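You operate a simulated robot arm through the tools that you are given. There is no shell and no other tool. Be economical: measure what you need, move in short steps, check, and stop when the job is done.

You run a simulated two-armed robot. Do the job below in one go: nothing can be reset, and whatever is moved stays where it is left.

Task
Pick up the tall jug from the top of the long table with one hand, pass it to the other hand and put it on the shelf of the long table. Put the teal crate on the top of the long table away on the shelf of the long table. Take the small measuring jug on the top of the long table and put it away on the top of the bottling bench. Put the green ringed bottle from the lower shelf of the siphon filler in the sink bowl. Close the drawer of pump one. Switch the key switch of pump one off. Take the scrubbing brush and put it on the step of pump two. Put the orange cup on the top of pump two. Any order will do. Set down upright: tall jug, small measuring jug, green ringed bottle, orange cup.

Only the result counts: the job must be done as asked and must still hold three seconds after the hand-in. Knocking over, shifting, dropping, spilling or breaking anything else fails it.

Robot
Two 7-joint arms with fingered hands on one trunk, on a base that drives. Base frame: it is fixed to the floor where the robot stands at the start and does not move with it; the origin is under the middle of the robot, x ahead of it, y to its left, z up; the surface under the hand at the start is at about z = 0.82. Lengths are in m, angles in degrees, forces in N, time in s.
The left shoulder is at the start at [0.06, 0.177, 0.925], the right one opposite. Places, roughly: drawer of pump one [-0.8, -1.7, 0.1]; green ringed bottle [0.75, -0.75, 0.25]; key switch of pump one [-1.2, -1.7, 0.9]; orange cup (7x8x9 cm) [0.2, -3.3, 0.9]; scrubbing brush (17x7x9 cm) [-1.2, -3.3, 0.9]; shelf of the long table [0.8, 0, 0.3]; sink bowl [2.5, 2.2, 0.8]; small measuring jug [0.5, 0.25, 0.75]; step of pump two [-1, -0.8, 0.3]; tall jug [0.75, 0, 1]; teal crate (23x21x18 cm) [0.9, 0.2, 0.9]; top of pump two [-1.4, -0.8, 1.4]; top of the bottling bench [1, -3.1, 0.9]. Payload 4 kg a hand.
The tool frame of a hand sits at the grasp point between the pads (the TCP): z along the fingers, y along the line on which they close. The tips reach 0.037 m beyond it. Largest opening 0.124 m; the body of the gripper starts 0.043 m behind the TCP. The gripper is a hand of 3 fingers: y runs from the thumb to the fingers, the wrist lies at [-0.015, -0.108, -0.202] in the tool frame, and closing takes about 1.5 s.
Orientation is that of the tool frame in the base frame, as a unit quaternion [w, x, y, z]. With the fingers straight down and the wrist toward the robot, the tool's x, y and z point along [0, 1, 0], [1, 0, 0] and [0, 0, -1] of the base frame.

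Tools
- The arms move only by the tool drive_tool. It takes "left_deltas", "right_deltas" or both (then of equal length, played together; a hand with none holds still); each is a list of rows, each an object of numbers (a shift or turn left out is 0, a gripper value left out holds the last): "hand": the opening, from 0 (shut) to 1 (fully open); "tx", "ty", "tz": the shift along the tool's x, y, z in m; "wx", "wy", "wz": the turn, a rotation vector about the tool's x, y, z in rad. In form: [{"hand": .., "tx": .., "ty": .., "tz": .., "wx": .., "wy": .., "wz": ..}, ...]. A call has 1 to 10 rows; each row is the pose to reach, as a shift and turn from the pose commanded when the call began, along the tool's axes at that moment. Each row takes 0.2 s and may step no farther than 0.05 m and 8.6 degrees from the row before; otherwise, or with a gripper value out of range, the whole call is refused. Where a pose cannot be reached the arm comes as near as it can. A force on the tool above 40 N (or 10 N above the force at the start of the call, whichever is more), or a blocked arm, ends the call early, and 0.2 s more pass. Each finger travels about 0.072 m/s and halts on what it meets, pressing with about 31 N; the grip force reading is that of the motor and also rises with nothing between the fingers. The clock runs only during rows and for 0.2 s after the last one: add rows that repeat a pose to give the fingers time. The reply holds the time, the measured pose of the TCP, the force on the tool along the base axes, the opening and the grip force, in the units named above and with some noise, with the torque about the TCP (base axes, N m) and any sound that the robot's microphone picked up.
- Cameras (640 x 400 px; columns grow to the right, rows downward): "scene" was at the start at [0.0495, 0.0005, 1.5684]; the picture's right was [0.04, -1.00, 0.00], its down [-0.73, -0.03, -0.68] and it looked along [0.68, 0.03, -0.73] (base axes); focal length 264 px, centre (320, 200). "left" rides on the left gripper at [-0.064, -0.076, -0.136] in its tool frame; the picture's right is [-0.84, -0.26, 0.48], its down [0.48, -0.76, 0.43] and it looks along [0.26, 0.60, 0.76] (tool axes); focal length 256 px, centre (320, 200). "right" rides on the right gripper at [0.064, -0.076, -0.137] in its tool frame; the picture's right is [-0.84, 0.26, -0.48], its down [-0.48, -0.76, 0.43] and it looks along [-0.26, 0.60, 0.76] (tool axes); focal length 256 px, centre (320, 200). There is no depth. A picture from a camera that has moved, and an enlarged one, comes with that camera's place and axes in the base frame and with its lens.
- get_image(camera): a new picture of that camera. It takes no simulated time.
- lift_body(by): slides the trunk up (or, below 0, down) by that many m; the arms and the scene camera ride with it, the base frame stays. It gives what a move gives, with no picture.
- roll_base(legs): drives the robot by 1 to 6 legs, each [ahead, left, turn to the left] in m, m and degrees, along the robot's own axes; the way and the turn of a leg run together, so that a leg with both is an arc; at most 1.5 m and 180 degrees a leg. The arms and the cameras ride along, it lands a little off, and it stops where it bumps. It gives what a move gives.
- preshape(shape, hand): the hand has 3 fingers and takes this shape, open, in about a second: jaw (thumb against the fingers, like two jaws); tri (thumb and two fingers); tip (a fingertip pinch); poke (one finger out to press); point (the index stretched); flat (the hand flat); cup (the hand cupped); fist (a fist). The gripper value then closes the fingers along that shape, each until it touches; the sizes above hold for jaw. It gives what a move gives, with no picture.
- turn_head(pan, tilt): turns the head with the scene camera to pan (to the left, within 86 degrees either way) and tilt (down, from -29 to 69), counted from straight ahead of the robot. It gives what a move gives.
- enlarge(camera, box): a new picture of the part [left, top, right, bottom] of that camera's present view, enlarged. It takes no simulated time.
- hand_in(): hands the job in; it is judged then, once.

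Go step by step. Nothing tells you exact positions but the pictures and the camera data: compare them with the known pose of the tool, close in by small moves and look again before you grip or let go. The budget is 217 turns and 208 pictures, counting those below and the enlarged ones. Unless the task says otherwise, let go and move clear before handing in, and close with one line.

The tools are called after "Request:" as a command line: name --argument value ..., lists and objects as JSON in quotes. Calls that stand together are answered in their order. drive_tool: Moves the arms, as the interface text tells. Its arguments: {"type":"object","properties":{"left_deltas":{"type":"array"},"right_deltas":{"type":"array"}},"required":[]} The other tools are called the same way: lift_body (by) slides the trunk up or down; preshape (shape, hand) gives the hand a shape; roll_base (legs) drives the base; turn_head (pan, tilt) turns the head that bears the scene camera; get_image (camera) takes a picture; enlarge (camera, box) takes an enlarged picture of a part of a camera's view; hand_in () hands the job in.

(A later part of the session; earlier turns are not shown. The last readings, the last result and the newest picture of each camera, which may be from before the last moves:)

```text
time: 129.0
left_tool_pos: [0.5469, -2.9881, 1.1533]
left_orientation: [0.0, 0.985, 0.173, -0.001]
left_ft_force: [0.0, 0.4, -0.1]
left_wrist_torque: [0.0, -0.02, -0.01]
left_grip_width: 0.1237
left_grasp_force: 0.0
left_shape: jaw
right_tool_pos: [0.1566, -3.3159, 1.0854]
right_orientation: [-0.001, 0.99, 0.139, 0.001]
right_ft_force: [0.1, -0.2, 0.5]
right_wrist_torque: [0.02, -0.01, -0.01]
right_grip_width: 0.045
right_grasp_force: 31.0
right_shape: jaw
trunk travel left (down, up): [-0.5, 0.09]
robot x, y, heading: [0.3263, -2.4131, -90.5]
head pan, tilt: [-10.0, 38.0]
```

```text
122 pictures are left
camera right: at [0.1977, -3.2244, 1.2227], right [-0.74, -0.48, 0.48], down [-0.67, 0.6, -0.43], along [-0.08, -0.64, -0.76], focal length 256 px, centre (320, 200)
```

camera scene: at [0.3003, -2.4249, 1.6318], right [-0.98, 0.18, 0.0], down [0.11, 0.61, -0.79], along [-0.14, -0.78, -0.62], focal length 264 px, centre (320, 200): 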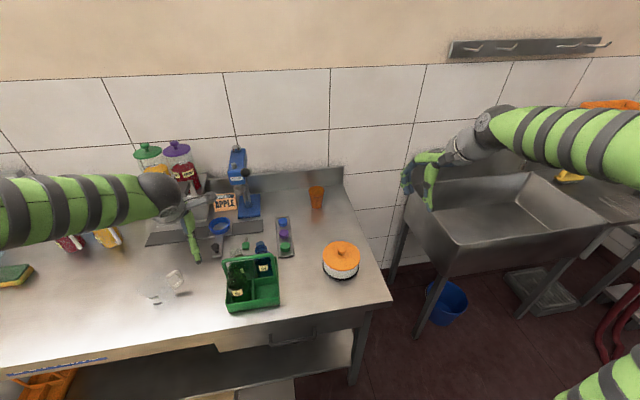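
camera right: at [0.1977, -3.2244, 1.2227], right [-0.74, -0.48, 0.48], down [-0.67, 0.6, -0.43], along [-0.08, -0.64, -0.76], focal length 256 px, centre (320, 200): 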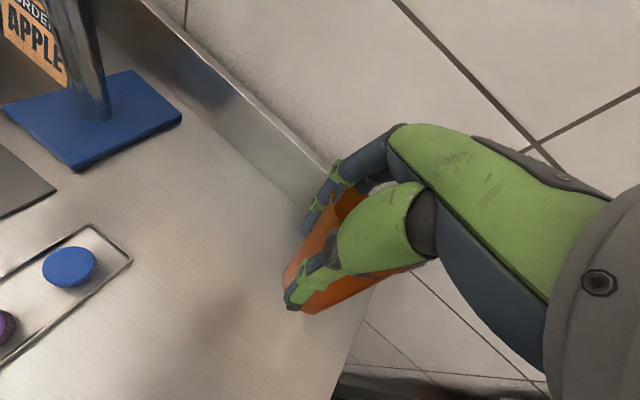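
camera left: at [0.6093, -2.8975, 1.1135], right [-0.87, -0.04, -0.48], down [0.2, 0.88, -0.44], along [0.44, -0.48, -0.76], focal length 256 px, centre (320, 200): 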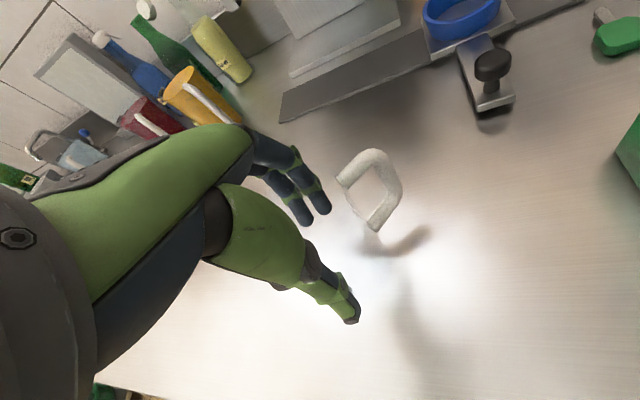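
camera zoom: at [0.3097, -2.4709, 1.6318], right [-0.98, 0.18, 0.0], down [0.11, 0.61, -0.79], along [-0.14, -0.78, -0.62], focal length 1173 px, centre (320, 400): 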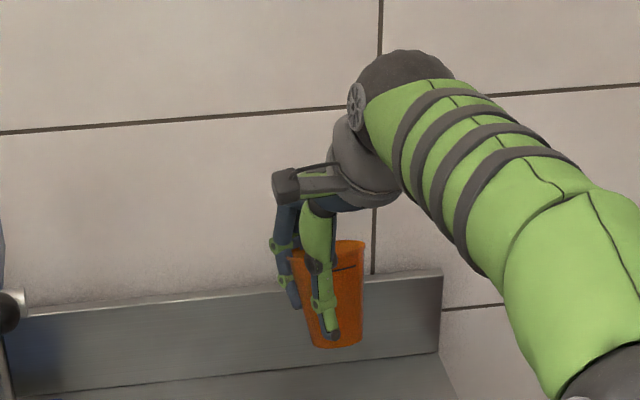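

The cup is held. I'll retract the right arm, then strafe right past the bench toward the sink to view the brush.

Request:
drive_tool --right_deltas '[{"ty": -0.04, "tz": -0.01}, {"ty": -0.08, "tz": -0.02}, {"ty": -0.12, "tz": -0.03}, {"ty": -0.16, "tz": -0.04}, {"ty": -0.2, "tz": -0.05}, {"ty": -0.24, "tz": -0.06}, {"ty": -0.28, "tz": -0.07}, {"ty": -0.32, "tz": -0.08}]' --left_deltas '[{"tz": -0.02}, {"tz": -0.04}, {"tz": -0.06}, {"tz": -0.08}, {"tz": -0.08}, {"tz": -0.08}, {"tz": -0.08}, {"tz": -0.08}]'

Request:
roll_base --legs '[[-0.15, -0.4, 0], [0, -0.5, 0]]'

Request:
turn_head --pan -30 --tilt 35

Request:
get_image --camera "scene"

```text
time: 130.8
left_tool_pos: [0.5464, -2.9866, 1.2338]
left_orientation: [0.001, 0.985, 0.171, 0.001]
left_ft_force: [-0.2, -0.2, -0.5]
left_wrist_torque: [-0.01, -0.01, 0.01]
left_grip_width: 0.1238
left_grasp_force: 0.1
left_shape: jaw
right_tool_pos: [0.0708, -3.0081, 1.1684]
right_orientation: [0.0, 0.99, 0.138, 0.0]
right_ft_force: [0.6, -0.6, 1.2]
right_wrist_torque: [-0.01, 0.04, 0.02]
right_grip_width: 0.0443
right_grasp_force: 31.2
right_shape: jaw
trunk travel left (down, up): [-0.5, 0.09]
robot x, y, heading: [0.3262, -2.4101, -90.3]
head pan, tilt: [-10.0, 38.0]
```

```text
time: 136.0
left_tool_pos: [-0.3798, -2.8295, 1.233]
left_orientation: [-0.001, 0.986, 0.165, 0.0]
left_ft_force: [-0.2, 0.0, -0.2]
left_wrist_torque: [-0.01, -0.01, 0.01]
left_grip_width: 0.124
left_grasp_force: 0.0
left_shape: jaw
right_tool_pos: [-0.8577, -2.8457, 1.1673]
right_orientation: [0.001, 0.992, 0.13, 0.0]
right_ft_force: [-0.9, 0.2, -0.1]
right_wrist_torque: [-0.02, 0.0, 0.01]
right_grip_width: 0.0445
right_grasp_force: 31.0
right_shape: jaw
trunk travel left (down, up): [-0.5, 0.09]
robot x, y, heading: [-0.5943, -2.2554, -91.3]
head pan, tilt: [-10.0, 38.0]
```

```text
time: 136.8
left_tool_pos: [-0.3801, -2.8307, 1.2339]
left_orientation: [0.0, 0.986, 0.164, 0.0]
left_ft_force: [-0.3, 1.3, -1.0]
left_wrist_torque: [0.04, 0.02, 0.04]
left_grip_width: 0.1236
left_grasp_force: 0.0
left_shape: jaw
right_tool_pos: [-0.856, -2.8455, 1.1672]
right_orientation: [0.0, 0.992, 0.13, 0.0]
right_ft_force: [0.4, -0.4, -0.6]
right_wrist_torque: [0.05, 0.0, 0.0]
right_grip_width: 0.0445
right_grasp_force: 31.1
right_shape: jaw
trunk travel left (down, up): [-0.5, 0.09]
robot x, y, heading: [-0.5957, -2.2528, -91.1]
head pan, tilt: [-30.0, 35.0]
```

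```text
121 pictures are left
camera scene: at [-0.6381, -2.3011, 1.6363], right [-0.86, 0.52, 0.0], down [0.3, 0.49, -0.82], along [-0.42, -0.7, -0.57], focal length 264 px, centre (320, 200)
```

scene: 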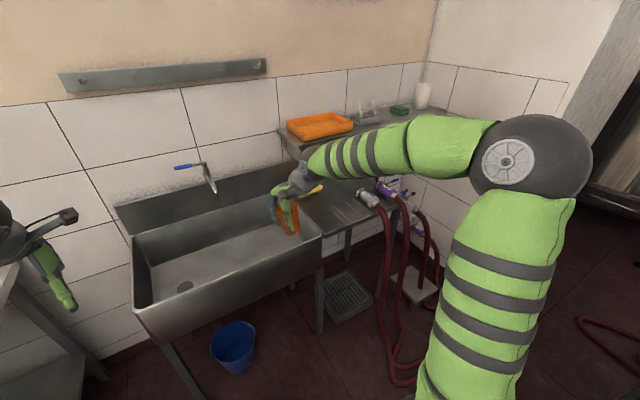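

The brush is at about (−1.2, −3.27) on the drainboard, partly below a wall shelf. I'll turn toward it so the left hand can take it.

Request:
roll_base --legs '[[0.0, 0, -40]]'

Request:
turn_head --pan 10 --tilt 38

Request:
get_image --camera "scene"

Request:
enlarge --camera "scene" --box '[220, 80, 400, 220]'

```text
time: 139.1
left_tool_pos: [-0.7984, -2.833, 1.2319]
left_orientation: [0.0, 0.983, -0.181, 0.0]
left_ft_force: [-0.1, 0.0, 0.3]
left_wrist_torque: [-0.03, 0.0, -0.03]
left_grip_width: 0.1236
left_grasp_force: 0.0
left_shape: jaw
right_tool_pos: [-1.1759, -2.5408, 1.1682]
right_orientation: [0.0, 0.977, -0.215, 0.0]
right_ft_force: [-0.2, 1.0, -0.8]
right_wrist_torque: [0.02, -0.02, 0.0]
right_grip_width: 0.044
right_grasp_force: 31.0
right_shape: jaw
trunk travel left (down, up): [-0.5, 0.09]
robot x, y, heading: [-0.5948, -2.2561, -131.0]
head pan, tilt: [-30.0, 35.0]
```

```text
time: 140.2
left_tool_pos: [-0.7986, -2.8334, 1.2325]
left_orientation: [0.0, 0.983, -0.182, 0.0]
left_ft_force: [0.6, -0.9, -0.4]
left_wrist_torque: [-0.01, 0.03, 0.0]
left_grip_width: 0.1236
left_grasp_force: 0.0
left_shape: jaw
right_tool_pos: [-1.1743, -2.5406, 1.167]
right_orientation: [0.0, 0.976, -0.216, 0.0]
right_ft_force: [-0.4, 0.5, -0.4]
right_wrist_torque: [-0.02, 0.01, 0.0]
right_grip_width: 0.044
right_grasp_force: 31.0
right_shape: jaw
trunk travel left (down, up): [-0.5, 0.09]
robot x, y, heading: [-0.5928, -2.2497, -130.9]
head pan, tilt: [10.0, 38.0]
```

```text
120 pictures are left
camera scene: at [-0.6179, -2.307, 1.6318], right [-0.86, 0.51, 0.0], down [0.32, 0.53, -0.79], along [-0.41, -0.68, -0.62], focal length 264 px, centre (320, 200)
```

scene: 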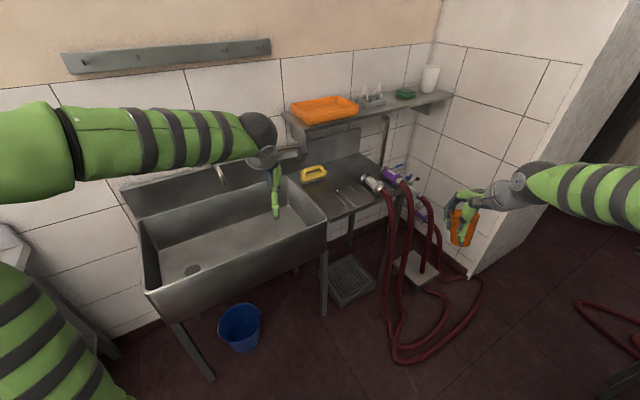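

```text
2.86 times, centred on (310, 150) of scene
camera zoom: at [-0.6179, -2.307, 1.6318], right [-0.86, 0.51, 0.0], down [0.32, 0.53, -0.79], along [-0.41, -0.68, -0.62], focal length 754 px, centre (349, 343)
```

zoom: 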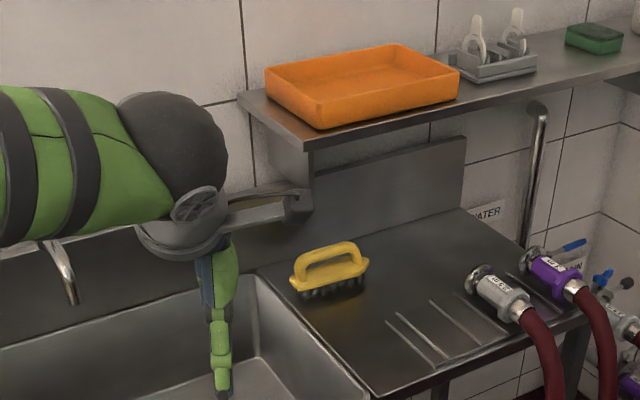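

The brush has an arched handle, with its bar near (−1.17, −3.29, 0.95) running roughly along x. I'll advance 25 cm and tilt the left hand about 31° to pass below the wall shelf.

Request:
roll_base --legs '[[0.25, 0, 0]]'

Request:
drive_tool --left_deltas '[{"wx": -0.14, "tz": 0.03}, {"wx": -0.28, "tz": 0.06}, {"wx": -0.42, "tz": 0.09}, {"wx": -0.55, "tz": 0.12}, {"wx": -0.55, "tz": 0.12}]'

Request:
get_image --camera "scene"

Request:
get_image --camera "left"

```text
time: 142.0
left_tool_pos: [-0.9614, -3.0169, 1.2324]
left_orientation: [0.0, 0.983, -0.184, 0.0]
left_ft_force: [0.1, -0.1, -0.3]
left_wrist_torque: [0.0, -0.02, 0.03]
left_grip_width: 0.1237
left_grasp_force: 0.0
left_shape: jaw
right_tool_pos: [-1.3369, -2.7228, 1.1672]
right_orientation: [-0.001, 0.976, -0.217, 0.0]
right_ft_force: [-0.3, -0.9, -0.5]
right_wrist_torque: [0.02, -0.03, 0.01]
right_grip_width: 0.0442
right_grasp_force: 30.9
right_shape: jaw
trunk travel left (down, up): [-0.5, 0.09]
robot x, y, heading: [-0.7547, -2.4348, -131.0]
head pan, tilt: [10.0, 38.0]
```

```text
time: 143.2
left_tool_pos: [-0.9626, -3.0159, 1.1125]
left_orientation: [0.267, 0.946, -0.176, -0.05]
left_ft_force: [0.1, -0.2, 0.3]
left_wrist_torque: [-0.04, -0.01, 0.02]
left_grip_width: 0.1241
left_grasp_force: 0.0
left_shape: jaw
right_tool_pos: [-1.336, -2.7223, 1.1676]
right_orientation: [0.001, 0.976, -0.216, 0.0]
right_ft_force: [-0.5, -0.6, -0.2]
right_wrist_torque: [-0.04, 0.02, 0.0]
right_grip_width: 0.0442
right_grasp_force: 30.8
right_shape: jaw
trunk travel left (down, up): [-0.5, 0.09]
robot x, y, heading: [-0.755, -2.4337, -130.8]
head pan, tilt: [10.0, 38.0]
```

```text
118 pictures are left
camera scene: at [-0.778, -2.4909, 1.6318], right [-0.86, 0.52, 0.0], down [0.32, 0.53, -0.79], along [-0.41, -0.67, -0.62], focal length 264 px, centre (320, 200)
```

scene: 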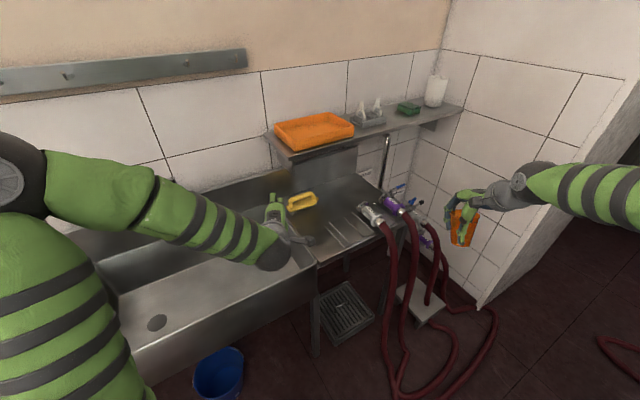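

```text
117 pictures are left
camera left: at [-0.9732, -2.866, 1.1894], right [-0.79, 0.27, -0.55], down [0.6, 0.22, -0.77], along [-0.09, -0.94, -0.34], focal length 256 px, centre (320, 200)
```

left: 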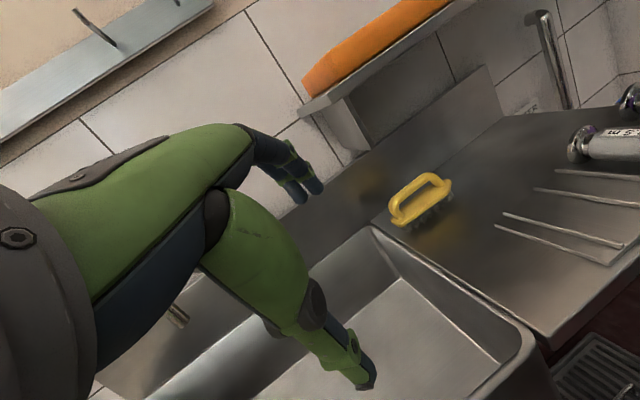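

Request:
enlarge --camera "scene" --box '[260, 160, 360, 240]'

Request:
enlarge --camera "left" --box '[360, 140, 480, 240]'

```text
5.00 times, centred on (310, 200) of scene
camera zoom: at [-0.778, -2.4909, 1.6318], right [-0.86, 0.52, 0.0], down [0.32, 0.53, -0.79], along [-0.41, -0.67, -0.62], focal length 1320 px, centre (370, 200)
```

zoom: 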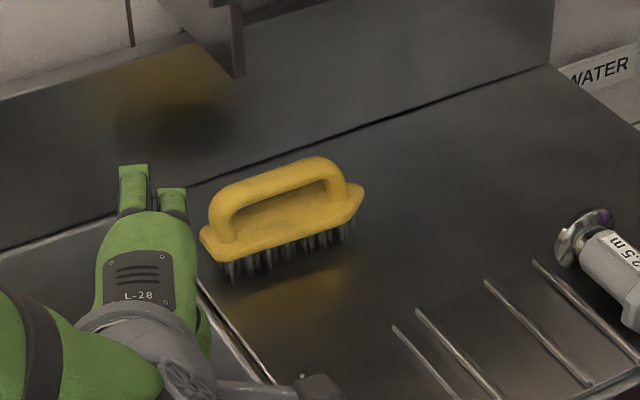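

```text
4.00 times, centred on (420, 190) of left
camera zoom: at [-0.9732, -2.866, 1.1894], right [-0.79, 0.27, -0.55], down [0.6, 0.22, -0.77], along [-0.09, -0.94, -0.34], focal length 1024 px, centre (-80, 240)
```

zoom: 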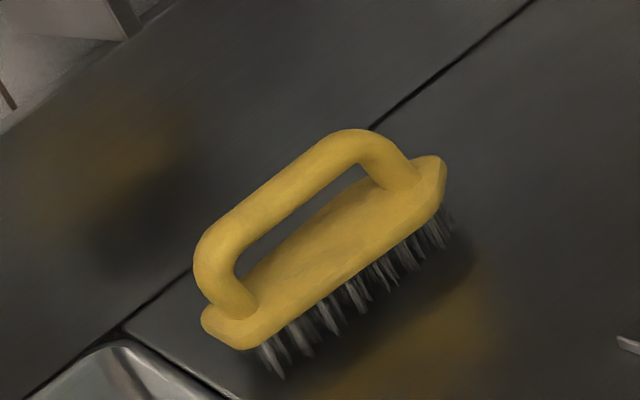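

The handle bar centre is (−1.176, −3.302, 0.937), running along x. I'll align the closing axis to y and move to a pre-grasp 12 cm back along the approach.

Request:
drive_tool --left_deltas '[{"tx": -0.0173, "ty": 0.0292, "tz": 0.0286, "wy": 0.027, "wz": -0.044, "hand": 0.4}, {"tx": -0.0346, "ty": 0.0585, "tz": 0.0571, "wy": 0.054, "wz": -0.088}, {"tx": -0.0519, "ty": 0.0877, "tz": 0.0857, "wy": 0.081, "wz": -0.132}, {"tx": -0.0691, "ty": 0.1169, "tz": 0.1143, "wy": 0.107, "wz": -0.175}, {"tx": -0.0864, "ty": 0.1461, "tz": 0.1429, "wy": 0.134, "wz": -0.219}, {"tx": -0.1037, "ty": 0.1754, "tz": 0.1714, "wy": 0.161, "wz": -0.263}, {"tx": -0.121, "ty": 0.2046, "tz": 0.2, "wy": 0.188, "wz": -0.307}, {"tx": -0.121, "ty": 0.2046, "tz": 0.2, "wy": 0.188, "wz": -0.307}]'

Request:
get_image --camera "left"

Request:
enlarge --camera "scene" --box '[240, 110, 400, 240]'

```text
time: 145.0
left_tool_pos: [-1.1744, -3.2379, 1.0487]
left_orientation: [0.272, 0.962, -0.003, -0.001]
left_ft_force: [-0.8, -0.9, 0.0]
left_wrist_torque: [0.02, -0.02, -0.02]
left_grip_width: 0.0496
left_grasp_force: 0.1
left_shape: jaw
right_tool_pos: [-1.3354, -2.7219, 1.1676]
right_orientation: [0.0, 0.976, -0.216, 0.0]
right_ft_force: [0.0, 0.0, 0.3]
right_wrist_torque: [-0.02, -0.01, 0.01]
right_grip_width: 0.0439
right_grasp_force: 31.4
right_shape: jaw
trunk travel left (down, up): [-0.5, 0.09]
robot x, y, heading: [-0.7555, -2.4345, -131.0]
head pan, tilt: [10.0, 38.0]
```

```text
114 pictures are left
camera left: at [-1.2373, -3.1003, 1.1253], right [-0.84, -0.03, -0.55], down [0.49, 0.42, -0.77], along [0.25, -0.91, -0.34], focal length 256 px, centre (320, 200)
```

left: 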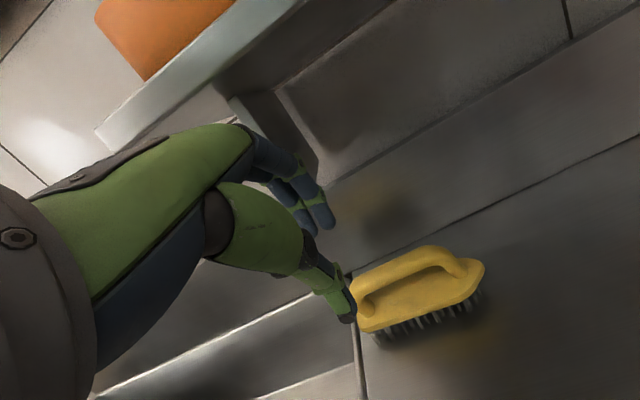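

```text
3.08 times, centred on (320, 175) of scene
camera zoom: at [-0.778, -2.4908, 1.6318], right [-0.86, 0.52, 0.0], down [0.32, 0.53, -0.79], along [-0.41, -0.67, -0.62], focal length 812 px, centre (320, 277)
```

zoom: 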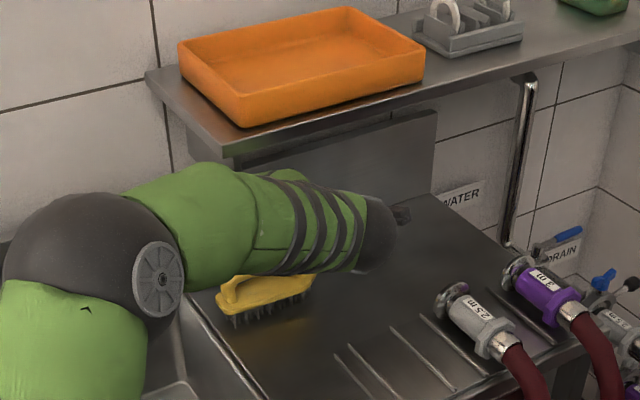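

Request:
enlarge --camera "left" --box '[270, 180, 510, 340]'

```text
2.50 times, centred on (390, 260) of left
camera zoom: at [-1.2373, -3.1003, 1.1253], right [-0.84, -0.03, -0.55], down [0.49, 0.42, -0.77], along [0.25, -0.91, -0.34], focal length 640 px, centre (145, 50)
```

zoom: 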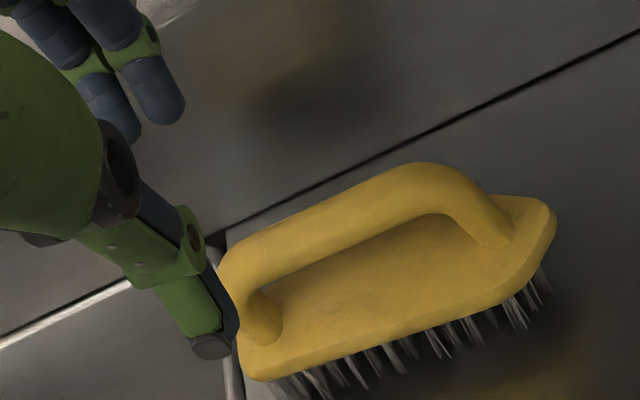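

The close view says the bar centre is about 3 cm further right of the hand than my earlier estimate. I'll shift and advance halfway, then re-measure.

Request:
drive_tool --left_deltas '[{"tx": -0.015, "tz": 0.02}, {"tx": -0.03, "tz": 0.04}, {"tx": -0.03, "tz": 0.05}, {"tx": -0.03, "tz": 0.05}]'

Request:
enlarge --camera "left" --box '[220, 160, 500, 360]'

```text
time: 146.0
left_tool_pos: [-1.2038, -3.2602, 1.0075]
left_orientation: [0.271, 0.963, -0.004, -0.001]
left_ft_force: [0.2, 0.4, 0.7]
left_wrist_torque: [0.01, 0.03, 0.0]
left_grip_width: 0.0499
left_grasp_force: 0.0
left_shape: jaw
right_tool_pos: [-1.3368, -2.7229, 1.1676]
right_orientation: [-0.001, 0.976, -0.216, -0.001]
right_ft_force: [0.1, 0.1, -1.2]
right_wrist_torque: [0.0, -0.01, -0.02]
right_grip_width: 0.0444
right_grasp_force: 31.1
right_shape: jaw
trunk travel left (down, up): [-0.5, 0.09]
robot x, y, heading: [-0.7515, -2.4357, -130.9]
head pan, tilt: [10.0, 38.0]
```

```text
2.00 times, centred on (360, 260) of left
camera zoom: at [-1.2665, -3.1238, 1.083], right [-0.84, -0.03, -0.55], down [0.49, 0.42, -0.77], along [0.25, -0.91, -0.34], focal length 512 px, centre (240, 80)
```

zoom: 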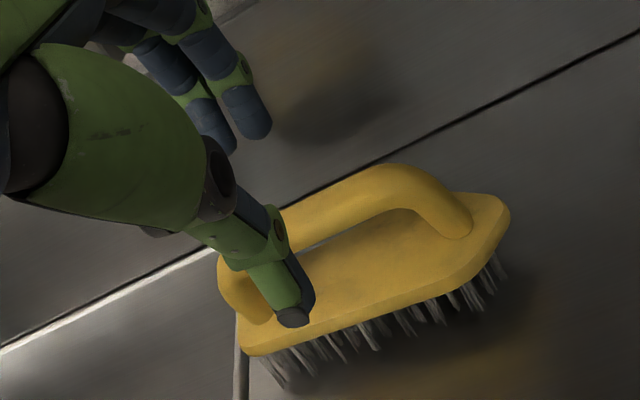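

Request:
drive_tool --left_deltas '[{"ty": 0.005, "tz": 0.03}, {"ty": 0.009, "tz": 0.055}, {"ty": 0.009, "tz": 0.055}]'

Request:
enlarge --camera "left" --box '[220, 160, 500, 360]'

```text
time: 146.8
left_tool_pos: [-1.204, -3.2972, 0.9635]
left_orientation: [0.271, 0.962, -0.004, -0.002]
left_ft_force: [-0.5, -1.0, -0.1]
left_wrist_torque: [0.01, -0.04, 0.0]
left_grip_width: 0.0496
left_grasp_force: 0.1
left_shape: jaw
right_tool_pos: [-1.3363, -2.7225, 1.1671]
right_orientation: [-0.001, 0.976, -0.217, 0.001]
right_ft_force: [0.8, -0.4, -0.6]
right_wrist_torque: [0.02, 0.0, 0.01]
right_grip_width: 0.0443
right_grasp_force: 31.1
right_shape: jaw
trunk travel left (down, up): [-0.5, 0.09]
robot x, y, heading: [-0.7543, -2.4357, -131.2]
head pan, tilt: [10.0, 38.0]
```

```text
2.00 times, centred on (360, 260) of left
camera zoom: at [-1.2675, -3.1607, 1.0412], right [-0.84, -0.03, -0.55], down [0.49, 0.42, -0.77], along [0.25, -0.91, -0.34], focal length 512 px, centre (240, 80)
```

zoom: 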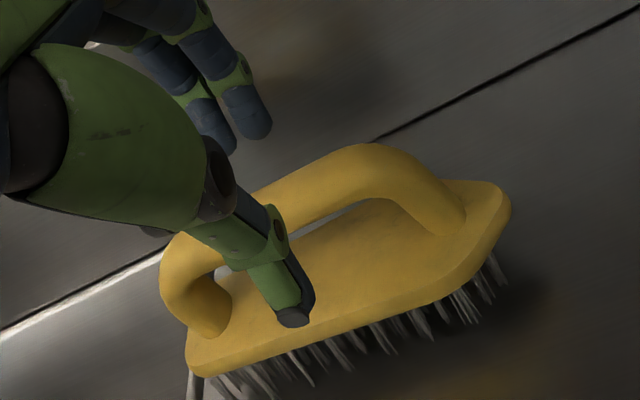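

The bar lies between thumb and fingers. Advancing 1 cm more and closing.

Request:
drive_tool --left_deltas '[{"tz": 0.011}, {"tz": 0.011, "hand": 0}, {"tz": 0.011, "hand": 0}, {"tz": 0.011, "hand": 0}, {"tz": 0.011, "hand": 0}, {"tz": 0.011, "hand": 0}]'

Request:
enlarge --camera "left" --box '[220, 160, 500, 360]'

```text
time: 148.2
left_tool_pos: [-1.2033, -3.3016, 0.955]
left_orientation: [0.272, 0.962, -0.003, -0.001]
left_ft_force: [0.1, 0.3, 0.2]
left_wrist_torque: [-0.02, 0.0, -0.03]
left_grip_width: 0.0
left_grasp_force: 30.8
left_shape: jaw
right_tool_pos: [-1.3366, -2.7227, 1.1685]
right_orientation: [0.0, 0.976, -0.216, -0.001]
right_ft_force: [0.1, 0.9, 0.3]
right_wrist_torque: [-0.01, 0.01, 0.02]
right_grip_width: 0.0439
right_grasp_force: 30.9
right_shape: jaw
trunk travel left (down, up): [-0.5, 0.09]
robot x, y, heading: [-0.7552, -2.4386, -131.4]
head pan, tilt: [10.0, 38.0]
```

```text
2.00 times, centred on (360, 260) of left
camera zoom: at [-1.2668, -3.1653, 1.0311], right [-0.84, -0.03, -0.55], down [0.49, 0.42, -0.77], along [0.25, -0.91, -0.34], focal length 512 px, centre (240, 80)
```

zoom: 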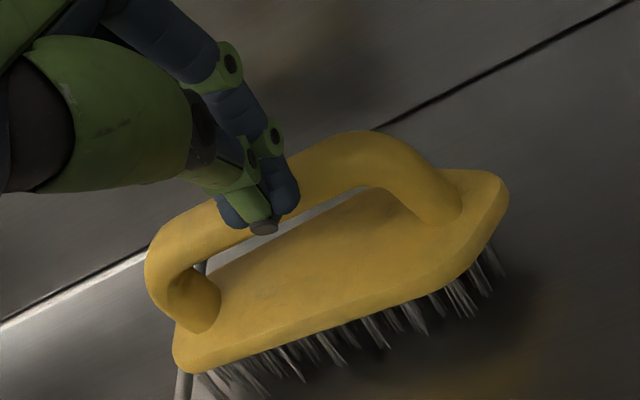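

The fingers closed just in front of the bar. Re-triangulating puts it at (−1.20, −3.341, 0.918). I'll reopen, realign and go deeper.

Request:
drive_tool --left_deltas '[{"tz": -0.02, "hand": 0.45}, {"tz": -0.02, "ty": 0.014, "hand": 0.45}, {"tz": -0.01, "ty": 0.014, "hand": 0.45}, {"tz": 0.02, "ty": 0.014}, {"tz": 0.044, "ty": 0.014}, {"tz": 0.044, "ty": 0.014}]'

Request:
enlarge --camera "left" --box '[220, 160, 500, 360]'

```text
time: 149.6
left_tool_pos: [-1.2051, -3.3356, 0.9284]
left_orientation: [0.274, 0.962, -0.003, -0.004]
left_ft_force: [-1.0, 5.0, 18.8]
left_wrist_torque: [0.63, 0.12, -0.01]
left_grip_width: 0.0541
left_grasp_force: 0.0
left_shape: jaw
right_tool_pos: [-1.3349, -2.72, 1.1686]
right_orientation: [0.0, 0.976, -0.217, 0.0]
right_ft_force: [-0.3, -0.3, 0.0]
right_wrist_torque: [0.0, 0.0, -0.01]
right_grip_width: 0.0441
right_grasp_force: 30.9
right_shape: jaw
trunk travel left (down, up): [-0.5, 0.09]
robot x, y, heading: [-0.7548, -2.4355, -131.3]
head pan, tilt: [10.0, 38.0]
```

```text
2.00 times, centred on (360, 260) of left
camera zoom: at [-1.2682, -3.198, 1.0048], right [-0.84, -0.03, -0.54], down [0.48, 0.41, -0.77], along [0.25, -0.91, -0.33], focal length 512 px, centre (240, 80)
```

zoom: 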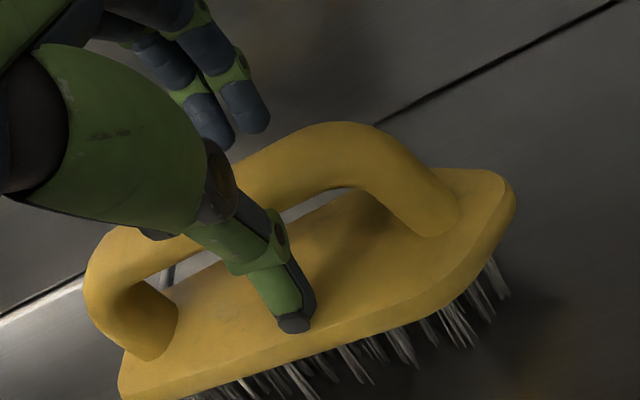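

The thumb now touches the brush plate below the bar. Backing off 3 mm and closing.

Request:
drive_tool --left_deltas '[{"tz": -0.004}, {"tz": -0.004, "hand": 0}, {"tz": -0.004, "hand": 0}, {"tz": -0.004, "hand": 0}, {"tz": -0.004, "hand": 0}, {"tz": -0.004, "hand": 0}]'

Request:
enlarge --camera "left" --box '[220, 160, 500, 360]'

```text
time: 151.0
left_tool_pos: [-1.2052, -3.3341, 0.9272]
left_orientation: [0.271, 0.962, -0.003, -0.001]
left_ft_force: [0.5, -0.2, 1.3]
left_wrist_torque: [-0.11, 0.08, 0.07]
left_grip_width: 0.0186
left_grasp_force: 31.1
left_shape: jaw
right_tool_pos: [-1.3357, -2.7227, 1.1679]
right_orientation: [-0.001, 0.976, -0.217, 0.0]
right_ft_force: [0.7, 0.5, 0.9]
right_wrist_torque: [-0.01, 0.0, 0.0]
right_grip_width: 0.0441
right_grasp_force: 31.2
right_shape: jaw
trunk travel left (down, up): [-0.5, 0.09]
robot x, y, heading: [-0.7534, -2.4373, -131.0]
head pan, tilt: [10.0, 38.0]
```

```text
2.00 times, centred on (360, 260) of left
camera zoom: at [-1.268, -3.1975, 1.0041], right [-0.84, -0.03, -0.55], down [0.49, 0.42, -0.77], along [0.25, -0.91, -0.34], focal length 512 px, centre (240, 80)
```

zoom: 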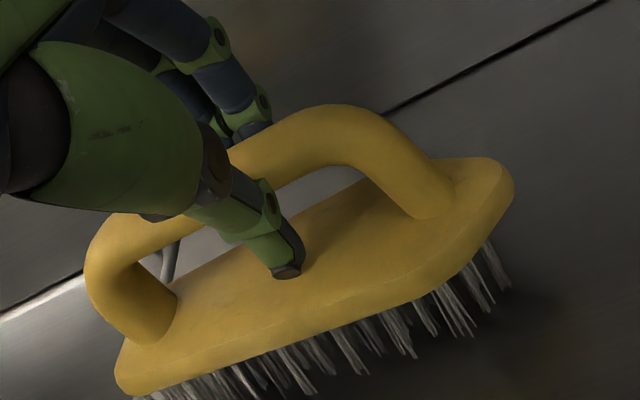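

Gripped at 18.6 mm. Lifting slightly, then retreating back and up along the approach line.

Request:
drive_tool --left_deltas '[{"ty": 0.008, "tz": -0.013}, {"ty": 0.016, "tz": -0.026}, {"ty": 0.01, "tz": -0.06}, {"ty": -0.005, "tz": -0.1}, {"ty": -0.03, "tz": -0.14}, {"ty": -0.06, "tz": -0.17}, {"ty": -0.1, "tz": -0.2}, {"ty": -0.13, "tz": -0.23}]'

Request:
get_image --camera "scene"

Request:
get_image --camera "left"

```text
time: 152.8
left_tool_pos: [-1.2032, -3.1011, 1.0587]
left_orientation: [0.272, 0.962, -0.003, 0.0]
left_ft_force: [-0.8, 0.9, -0.4]
left_wrist_torque: [0.01, 0.01, 0.0]
left_grip_width: 0.0179
left_grasp_force: 31.7
left_shape: jaw
right_tool_pos: [-1.3363, -2.723, 1.1684]
right_orientation: [0.0, 0.976, -0.216, 0.0]
right_ft_force: [0.4, -0.3, 0.5]
right_wrist_torque: [0.01, 0.02, -0.02]
right_grip_width: 0.0442
right_grasp_force: 30.7
right_shape: jaw
trunk travel left (down, up): [-0.5, 0.09]
robot x, y, heading: [-0.7534, -2.4382, -131.0]
head pan, tilt: [10.0, 38.0]
```

```text
106 pictures are left
camera scene: at [-0.7784, -2.4905, 1.6318], right [-0.86, 0.52, 0.0], down [0.32, 0.53, -0.79], along [-0.41, -0.67, -0.62], focal length 264 px, centre (320, 200)
```

scene: 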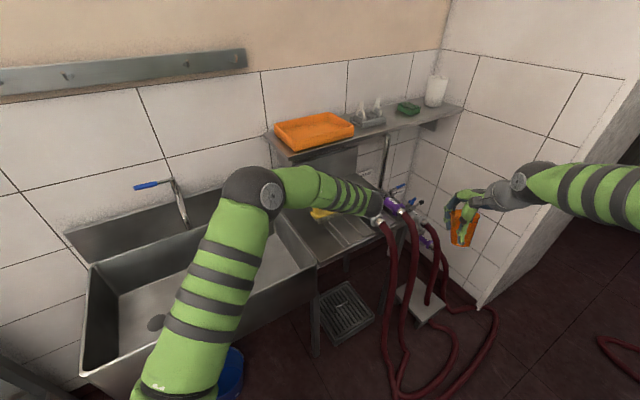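

```text
105 pictures are left
camera left: at [-1.2681, -2.9644, 1.1353], right [-0.84, -0.03, -0.55], down [0.49, 0.42, -0.77], along [0.25, -0.91, -0.34], focal length 256 px, centre (320, 200)
```

left: 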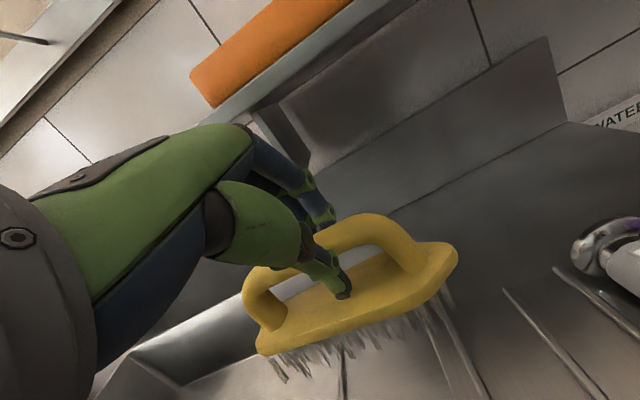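

The brush is held. I'll reverse to open floor, turn to face the pumps, and move in front of pump two.

Request:
roll_base --legs '[[-1.15, 0, 0], [0, 0, -49], [0, 0.65, 0]]'

Request:
turn_head --pan 0 --tilt 30

Request:
get_image --camera "scene"

```text
time: 164.0
left_tool_pos: [-0.7981, -2.322, 1.0588]
left_orientation: [0.246, 0.875, -0.402, -0.112]
left_ft_force: [-0.3, 0.3, -1.2]
left_wrist_torque: [0.0, -0.04, 0.01]
left_grip_width: 0.0177
left_grasp_force: 30.6
left_shape: jaw
right_tool_pos: [-0.5982, -1.9752, 1.1678]
right_orientation: [-0.001, 0.798, -0.602, 0.001]
right_ft_force: [-1.5, -0.6, 0.2]
right_wrist_torque: [0.01, -0.01, 0.0]
right_grip_width: 0.0439
right_grasp_force: 31.1
right_shape: jaw
trunk travel left (down, up): [-0.5, 0.09]
robot x, y, heading: [0.001, -2.2271, 180.0]
head pan, tilt: [10.0, 38.0]
```

```text
time: 164.7
left_tool_pos: [-0.7981, -2.3228, 1.0574]
left_orientation: [0.247, 0.874, -0.402, -0.115]
left_ft_force: [-0.3, 0.5, -1.6]
left_wrist_torque: [0.01, 0.02, 0.01]
left_grip_width: 0.0178
left_grasp_force: 30.9
left_shape: jaw
right_tool_pos: [-0.5977, -1.9757, 1.1684]
right_orientation: [-0.001, 0.799, -0.601, 0.0]
right_ft_force: [0.4, -0.2, 0.3]
right_wrist_torque: [0.0, -0.03, -0.02]
right_grip_width: 0.0437
right_grasp_force: 31.1
right_shape: jaw
trunk travel left (down, up): [-0.5, 0.09]
robot x, y, heading: [0.0014, -2.2264, 179.9]
head pan, tilt: [0.0, 30.0]
```

```text
104 pictures are left
camera scene: at [-0.0606, -2.2301, 1.6441], right [0.0, 1.0, 0.0], down [0.5, 0.0, -0.87], along [-0.87, 0.0, -0.5], focal length 264 px, centre (320, 200)
```

scene: 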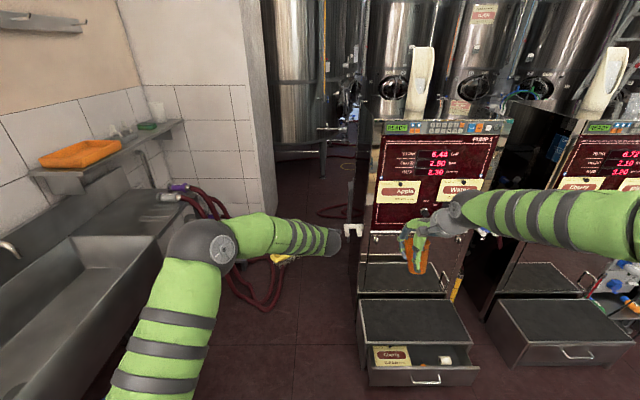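

I strafed the wrong way, but I get a good view of both pumps, with pump one's drawer open at floor level. Now strafing right to stand before pump two.

Request:
roll_base --legs '[[0, -1.4, 0]]'

Request:
get_image --camera "scene"

```text
time: 171.7
left_tool_pos: [-0.8068, -0.9393, 1.0592]
left_orientation: [0.248, 0.878, -0.394, -0.111]
left_ft_force: [0.3, -0.6, -1.8]
left_wrist_torque: [0.01, 0.03, 0.01]
left_grip_width: 0.0178
left_grasp_force: 30.9
left_shape: jaw
right_tool_pos: [-0.6161, -0.5883, 1.1673]
right_orientation: [0.0, 0.805, -0.593, 0.001]
right_ft_force: [-0.2, -0.1, 0.3]
right_wrist_torque: [-0.03, 0.0, -0.02]
right_grip_width: 0.0439
right_grasp_force: 30.5
right_shape: jaw
trunk travel left (down, up): [-0.5, 0.09]
robot x, y, heading: [-0.0098, -0.83, -178.9]
head pan, tilt: [0.0, 30.0]
```

```text
103 pictures are left
camera scene: at [-0.0721, -0.8318, 1.6441], right [-0.02, 1.0, 0.0], down [0.5, 0.01, -0.87], along [-0.87, -0.02, -0.5], focal length 264 px, centre (320, 200)
```

scene: 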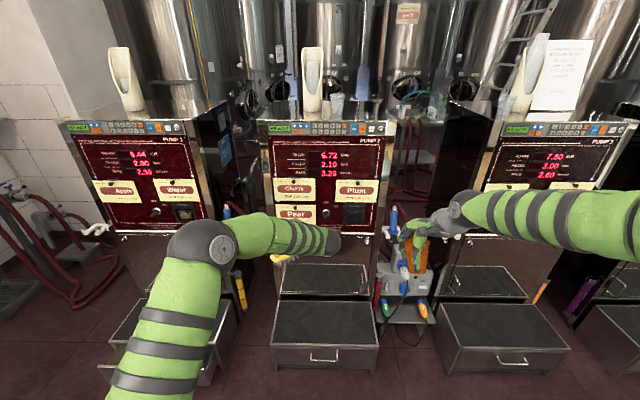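

Pump two is dead ahead. Its step top is at about z≈0.24, x≈−0.93 to −1.2, and the panel overhangs above at x≈−1.1. I'll lower the trunk first, then advance and set the brush on the step.

Request:
drive_tool --right_deltas '[{"ty": -0.03}, {"ty": -0.06}, {"ty": -0.09}]'

Request:
lift_body --by -0.4

Request:
lift_body --by -0.1

Request:
roll_base --legs '[[0.22, 0, -1]]'

Request:
turn_head --pan 0 --tilt 42

Request:
get_image --camera "scene"

Request:
get_image --camera "left"

```text
time: 172.5
left_tool_pos: [-0.8052, -0.9402, 1.0587]
left_orientation: [0.248, 0.879, -0.393, -0.11]
left_ft_force: [-0.2, 0.4, -0.3]
left_wrist_torque: [-0.02, 0.05, 0.01]
left_grip_width: 0.0176
left_grasp_force: 30.6
left_shape: jaw
right_tool_pos: [-0.5295, -0.5606, 1.171]
right_orientation: [-0.002, 0.805, -0.594, 0.001]
right_ft_force: [0.1, -0.7, -0.3]
right_wrist_torque: [0.0, 0.0, 0.03]
right_grip_width: 0.0439
right_grasp_force: 31.1
right_shape: jaw
trunk travel left (down, up): [-0.5, 0.09]
robot x, y, heading: [-0.0151, -0.8275, -179.2]
head pan, tilt: [0.0, 30.0]
```

```text
time: 176.3
left_tool_pos: [-0.8063, -0.94, 0.6588]
left_orientation: [0.248, 0.878, -0.393, -0.111]
left_ft_force: [0.6, 0.6, -1.4]
left_wrist_torque: [0.0, 0.01, 0.03]
left_grip_width: 0.0176
left_grasp_force: 30.9
left_shape: jaw
right_tool_pos: [-0.5291, -0.5608, 0.7697]
right_orientation: [0.0, 0.805, -0.593, 0.001]
right_ft_force: [0.8, 0.5, -0.4]
right_wrist_torque: [-0.04, -0.01, 0.03]
right_grip_width: 0.0438
right_grasp_force: 30.8
right_shape: jaw
trunk travel left (down, up): [-0.1, 0.49]
robot x, y, heading: [-0.0124, -0.8275, -179.1]
head pan, tilt: [0.0, 30.0]
```

```text
time: 177.7
left_tool_pos: [-0.8079, -0.9396, 0.5588]
left_orientation: [0.248, 0.879, -0.392, -0.11]
left_ft_force: [0.1, -0.3, -0.9]
left_wrist_torque: [0.0, -0.01, 0.02]
left_grip_width: 0.0176
left_grasp_force: 30.5
left_shape: jaw
right_tool_pos: [-0.5303, -0.5606, 0.6686]
right_orientation: [-0.002, 0.805, -0.594, 0.001]
right_ft_force: [-0.3, 0.2, -0.2]
right_wrist_torque: [0.0, 0.04, 0.0]
right_grip_width: 0.0437
right_grasp_force: 30.9
right_shape: jaw
trunk travel left (down, up): [0.0, 0.59]
robot x, y, heading: [-0.0088, -0.8268, -178.9]
head pan, tilt: [0.0, 30.0]
```

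```text
time: 179.4
left_tool_pos: [-1.0291, -0.9282, 0.5589]
left_orientation: [0.247, 0.874, -0.402, -0.114]
left_ft_force: [-0.1, -0.5, -1.7]
left_wrist_torque: [-0.02, -0.02, 0.02]
left_grip_width: 0.0177
left_grasp_force: 31.5
left_shape: jaw
right_tool_pos: [-0.7452, -0.5528, 0.6702]
right_orientation: [0.0, 0.8, -0.6, 0.0]
right_ft_force: [0.5, -0.6, 0.1]
right_wrist_torque: [0.01, 0.02, -0.04]
right_grip_width: 0.0439
right_grasp_force: 31.3
right_shape: jaw
trunk travel left (down, up): [0.0, 0.59]
robot x, y, heading: [-0.2341, -0.8294, -179.6]
head pan, tilt: [0.0, 30.0]
```

```text
time: 180.1
left_tool_pos: [-1.0292, -0.927, 0.558]
left_orientation: [0.246, 0.875, -0.402, -0.113]
left_ft_force: [0.5, 0.0, -1.4]
left_wrist_torque: [0.03, -0.05, 0.0]
left_grip_width: 0.0176
left_grasp_force: 30.8
left_shape: jaw
right_tool_pos: [-0.7464, -0.554, 0.6697]
right_orientation: [-0.001, 0.799, -0.601, 0.0]
right_ft_force: [-0.1, 0.3, -0.7]
right_wrist_torque: [-0.03, 0.01, 0.03]
right_grip_width: 0.0439
right_grasp_force: 31.6
right_shape: jaw
trunk travel left (down, up): [0.0, 0.59]
robot x, y, heading: [-0.2296, -0.8304, -180.1]
head pan, tilt: [0.0, 42.0]
```

```text
102 pictures are left
camera scene: at [-0.2856, -0.8332, 1.1259], right [0.0, 1.0, 0.0], down [0.67, 0.0, -0.74], along [-0.74, 0.0, -0.67], focal length 264 px, centre (320, 200)
```

scene: 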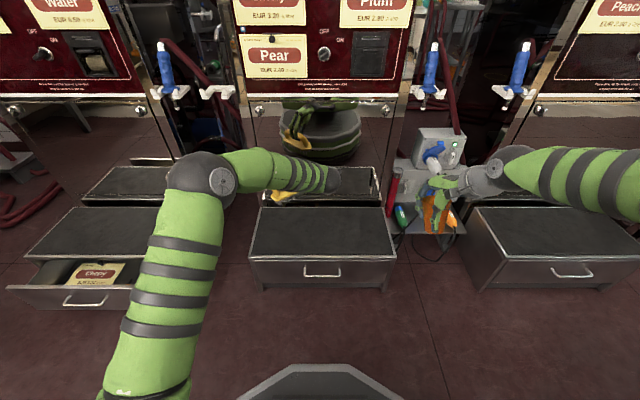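

```text
101 pictures are left
camera left: at [-0.9684, -0.7911, 0.6349], right [-0.57, 0.61, -0.55], down [0.63, -0.09, -0.77], along [-0.52, -0.78, -0.34], focal length 256 px, centre (320, 200)
```

left: 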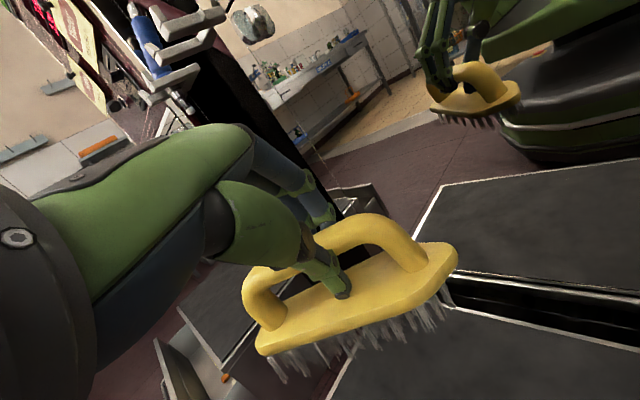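

The front box top is the step, at z≈0.24 and x −0.92…−1.21. Lowering the brush toward its middle.

Request:
drive_tool --left_deltas '[{"tx": -0.004, "ty": -0.0175, "tz": 0.0374}, {"tx": -0.008, "ty": -0.035, "tz": 0.0748}, {"tx": -0.012, "ty": -0.0526, "tz": 0.112}, {"tx": -0.016, "ty": -0.07, "tz": 0.15}, {"tx": -0.0195, "ty": -0.0876, "tz": 0.187}, {"tx": -0.0195, "ty": -0.0876, "tz": 0.187}]'

Request:
get_image --camera "left"

Request:
enlarge --camera "scene" --box '[220, 140, 420, 300]'

```text
time: 181.4
left_tool_pos: [-1.0619, -0.9254, 0.3662]
left_orientation: [0.252, 0.874, -0.397, -0.121]
left_ft_force: [5.8, -0.1, 15.4]
left_wrist_torque: [-0.04, 0.17, 0.06]
left_grip_width: 0.0152
left_grasp_force: 31.4
left_shape: jaw
right_tool_pos: [-0.7453, -0.5527, 0.671]
right_orientation: [0.0, 0.799, -0.601, 0.0]
right_ft_force: [0.3, 0.4, 0.1]
right_wrist_torque: [-0.01, 0.02, 0.0]
right_grip_width: 0.0439
right_grasp_force: 30.9
right_shape: jaw
trunk travel left (down, up): [0.0, 0.59]
robot x, y, heading: [-0.2318, -0.8289, -179.9]
head pan, tilt: [0.0, 42.0]
stopped in row 6 (left hand): the force on the tool passed its limit at 42 N (the readings are from after the stop); the commanded pose is now the measured one
```

```text
100 pictures are left
camera left: at [-1.0006, -0.7884, 0.4408], right [-0.59, 0.61, -0.53], down [0.62, -0.09, -0.78], along [-0.52, -0.79, -0.32], focal length 256 px, centre (320, 200)
```

left: 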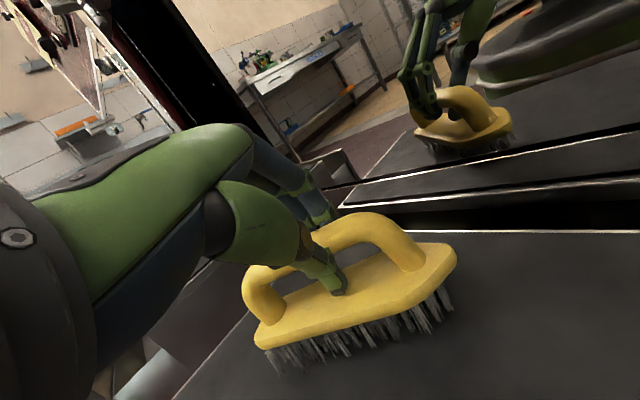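

```text
2.50 times, centred on (320, 220) of scene
camera zoom: at [-0.284, -0.8332, 1.1261], right [0.0, 1.0, 0.0], down [0.67, 0.0, -0.74], along [-0.74, 0.0, -0.67], focal length 660 px, centre (320, 150)
```

zoom: 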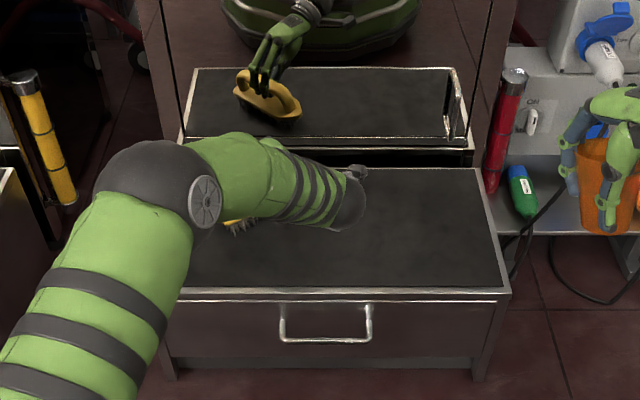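

That is contact: the brush sits on the step (the "rear box" is just a reflection). Opening slightly and retreating along the approach line.

Request:
drive_tool --left_deltas '[{"tz": -0.004}, {"tz": -0.004, "hand": 0.4}, {"tz": -0.004, "hand": 0.4}, {"tz": -0.004, "hand": 0.4}, {"tz": -0.03}, {"tz": -0.07}, {"tz": -0.11}, {"tz": -0.15}, {"tz": -0.19}]'

Request:
get_image --camera "left"

```text
time: 183.4
left_tool_pos: [-0.9819, -0.8619, 0.5199]
left_orientation: [0.251, 0.875, -0.397, -0.118]
left_ft_force: [-0.4, 0.5, -0.4]
left_wrist_torque: [0.01, 0.01, -0.01]
left_grip_width: 0.0494
left_grasp_force: 0.1
left_shape: jaw
right_tool_pos: [-0.7447, -0.5554, 0.6699]
right_orientation: [0.0, 0.8, -0.601, 0.0]
right_ft_force: [0.3, -0.1, 0.2]
right_wrist_torque: [-0.02, -0.03, 0.04]
right_grip_width: 0.0438
right_grasp_force: 30.7
right_shape: jaw
trunk travel left (down, up): [0.0, 0.59]
robot x, y, heading: [-0.2297, -0.828, -179.7]
head pan, tilt: [0.0, 42.0]
```

```text
98 pictures are left
camera left: at [-0.9211, -0.7251, 0.5953], right [-0.58, 0.61, -0.54], down [0.62, -0.09, -0.78], along [-0.52, -0.79, -0.33], focal length 256 px, centre (320, 200)
```

left: 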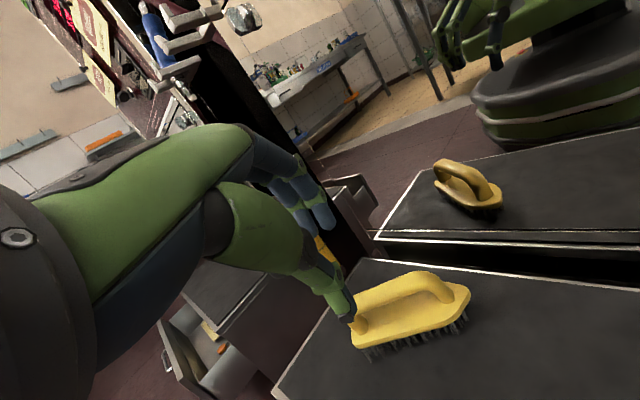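

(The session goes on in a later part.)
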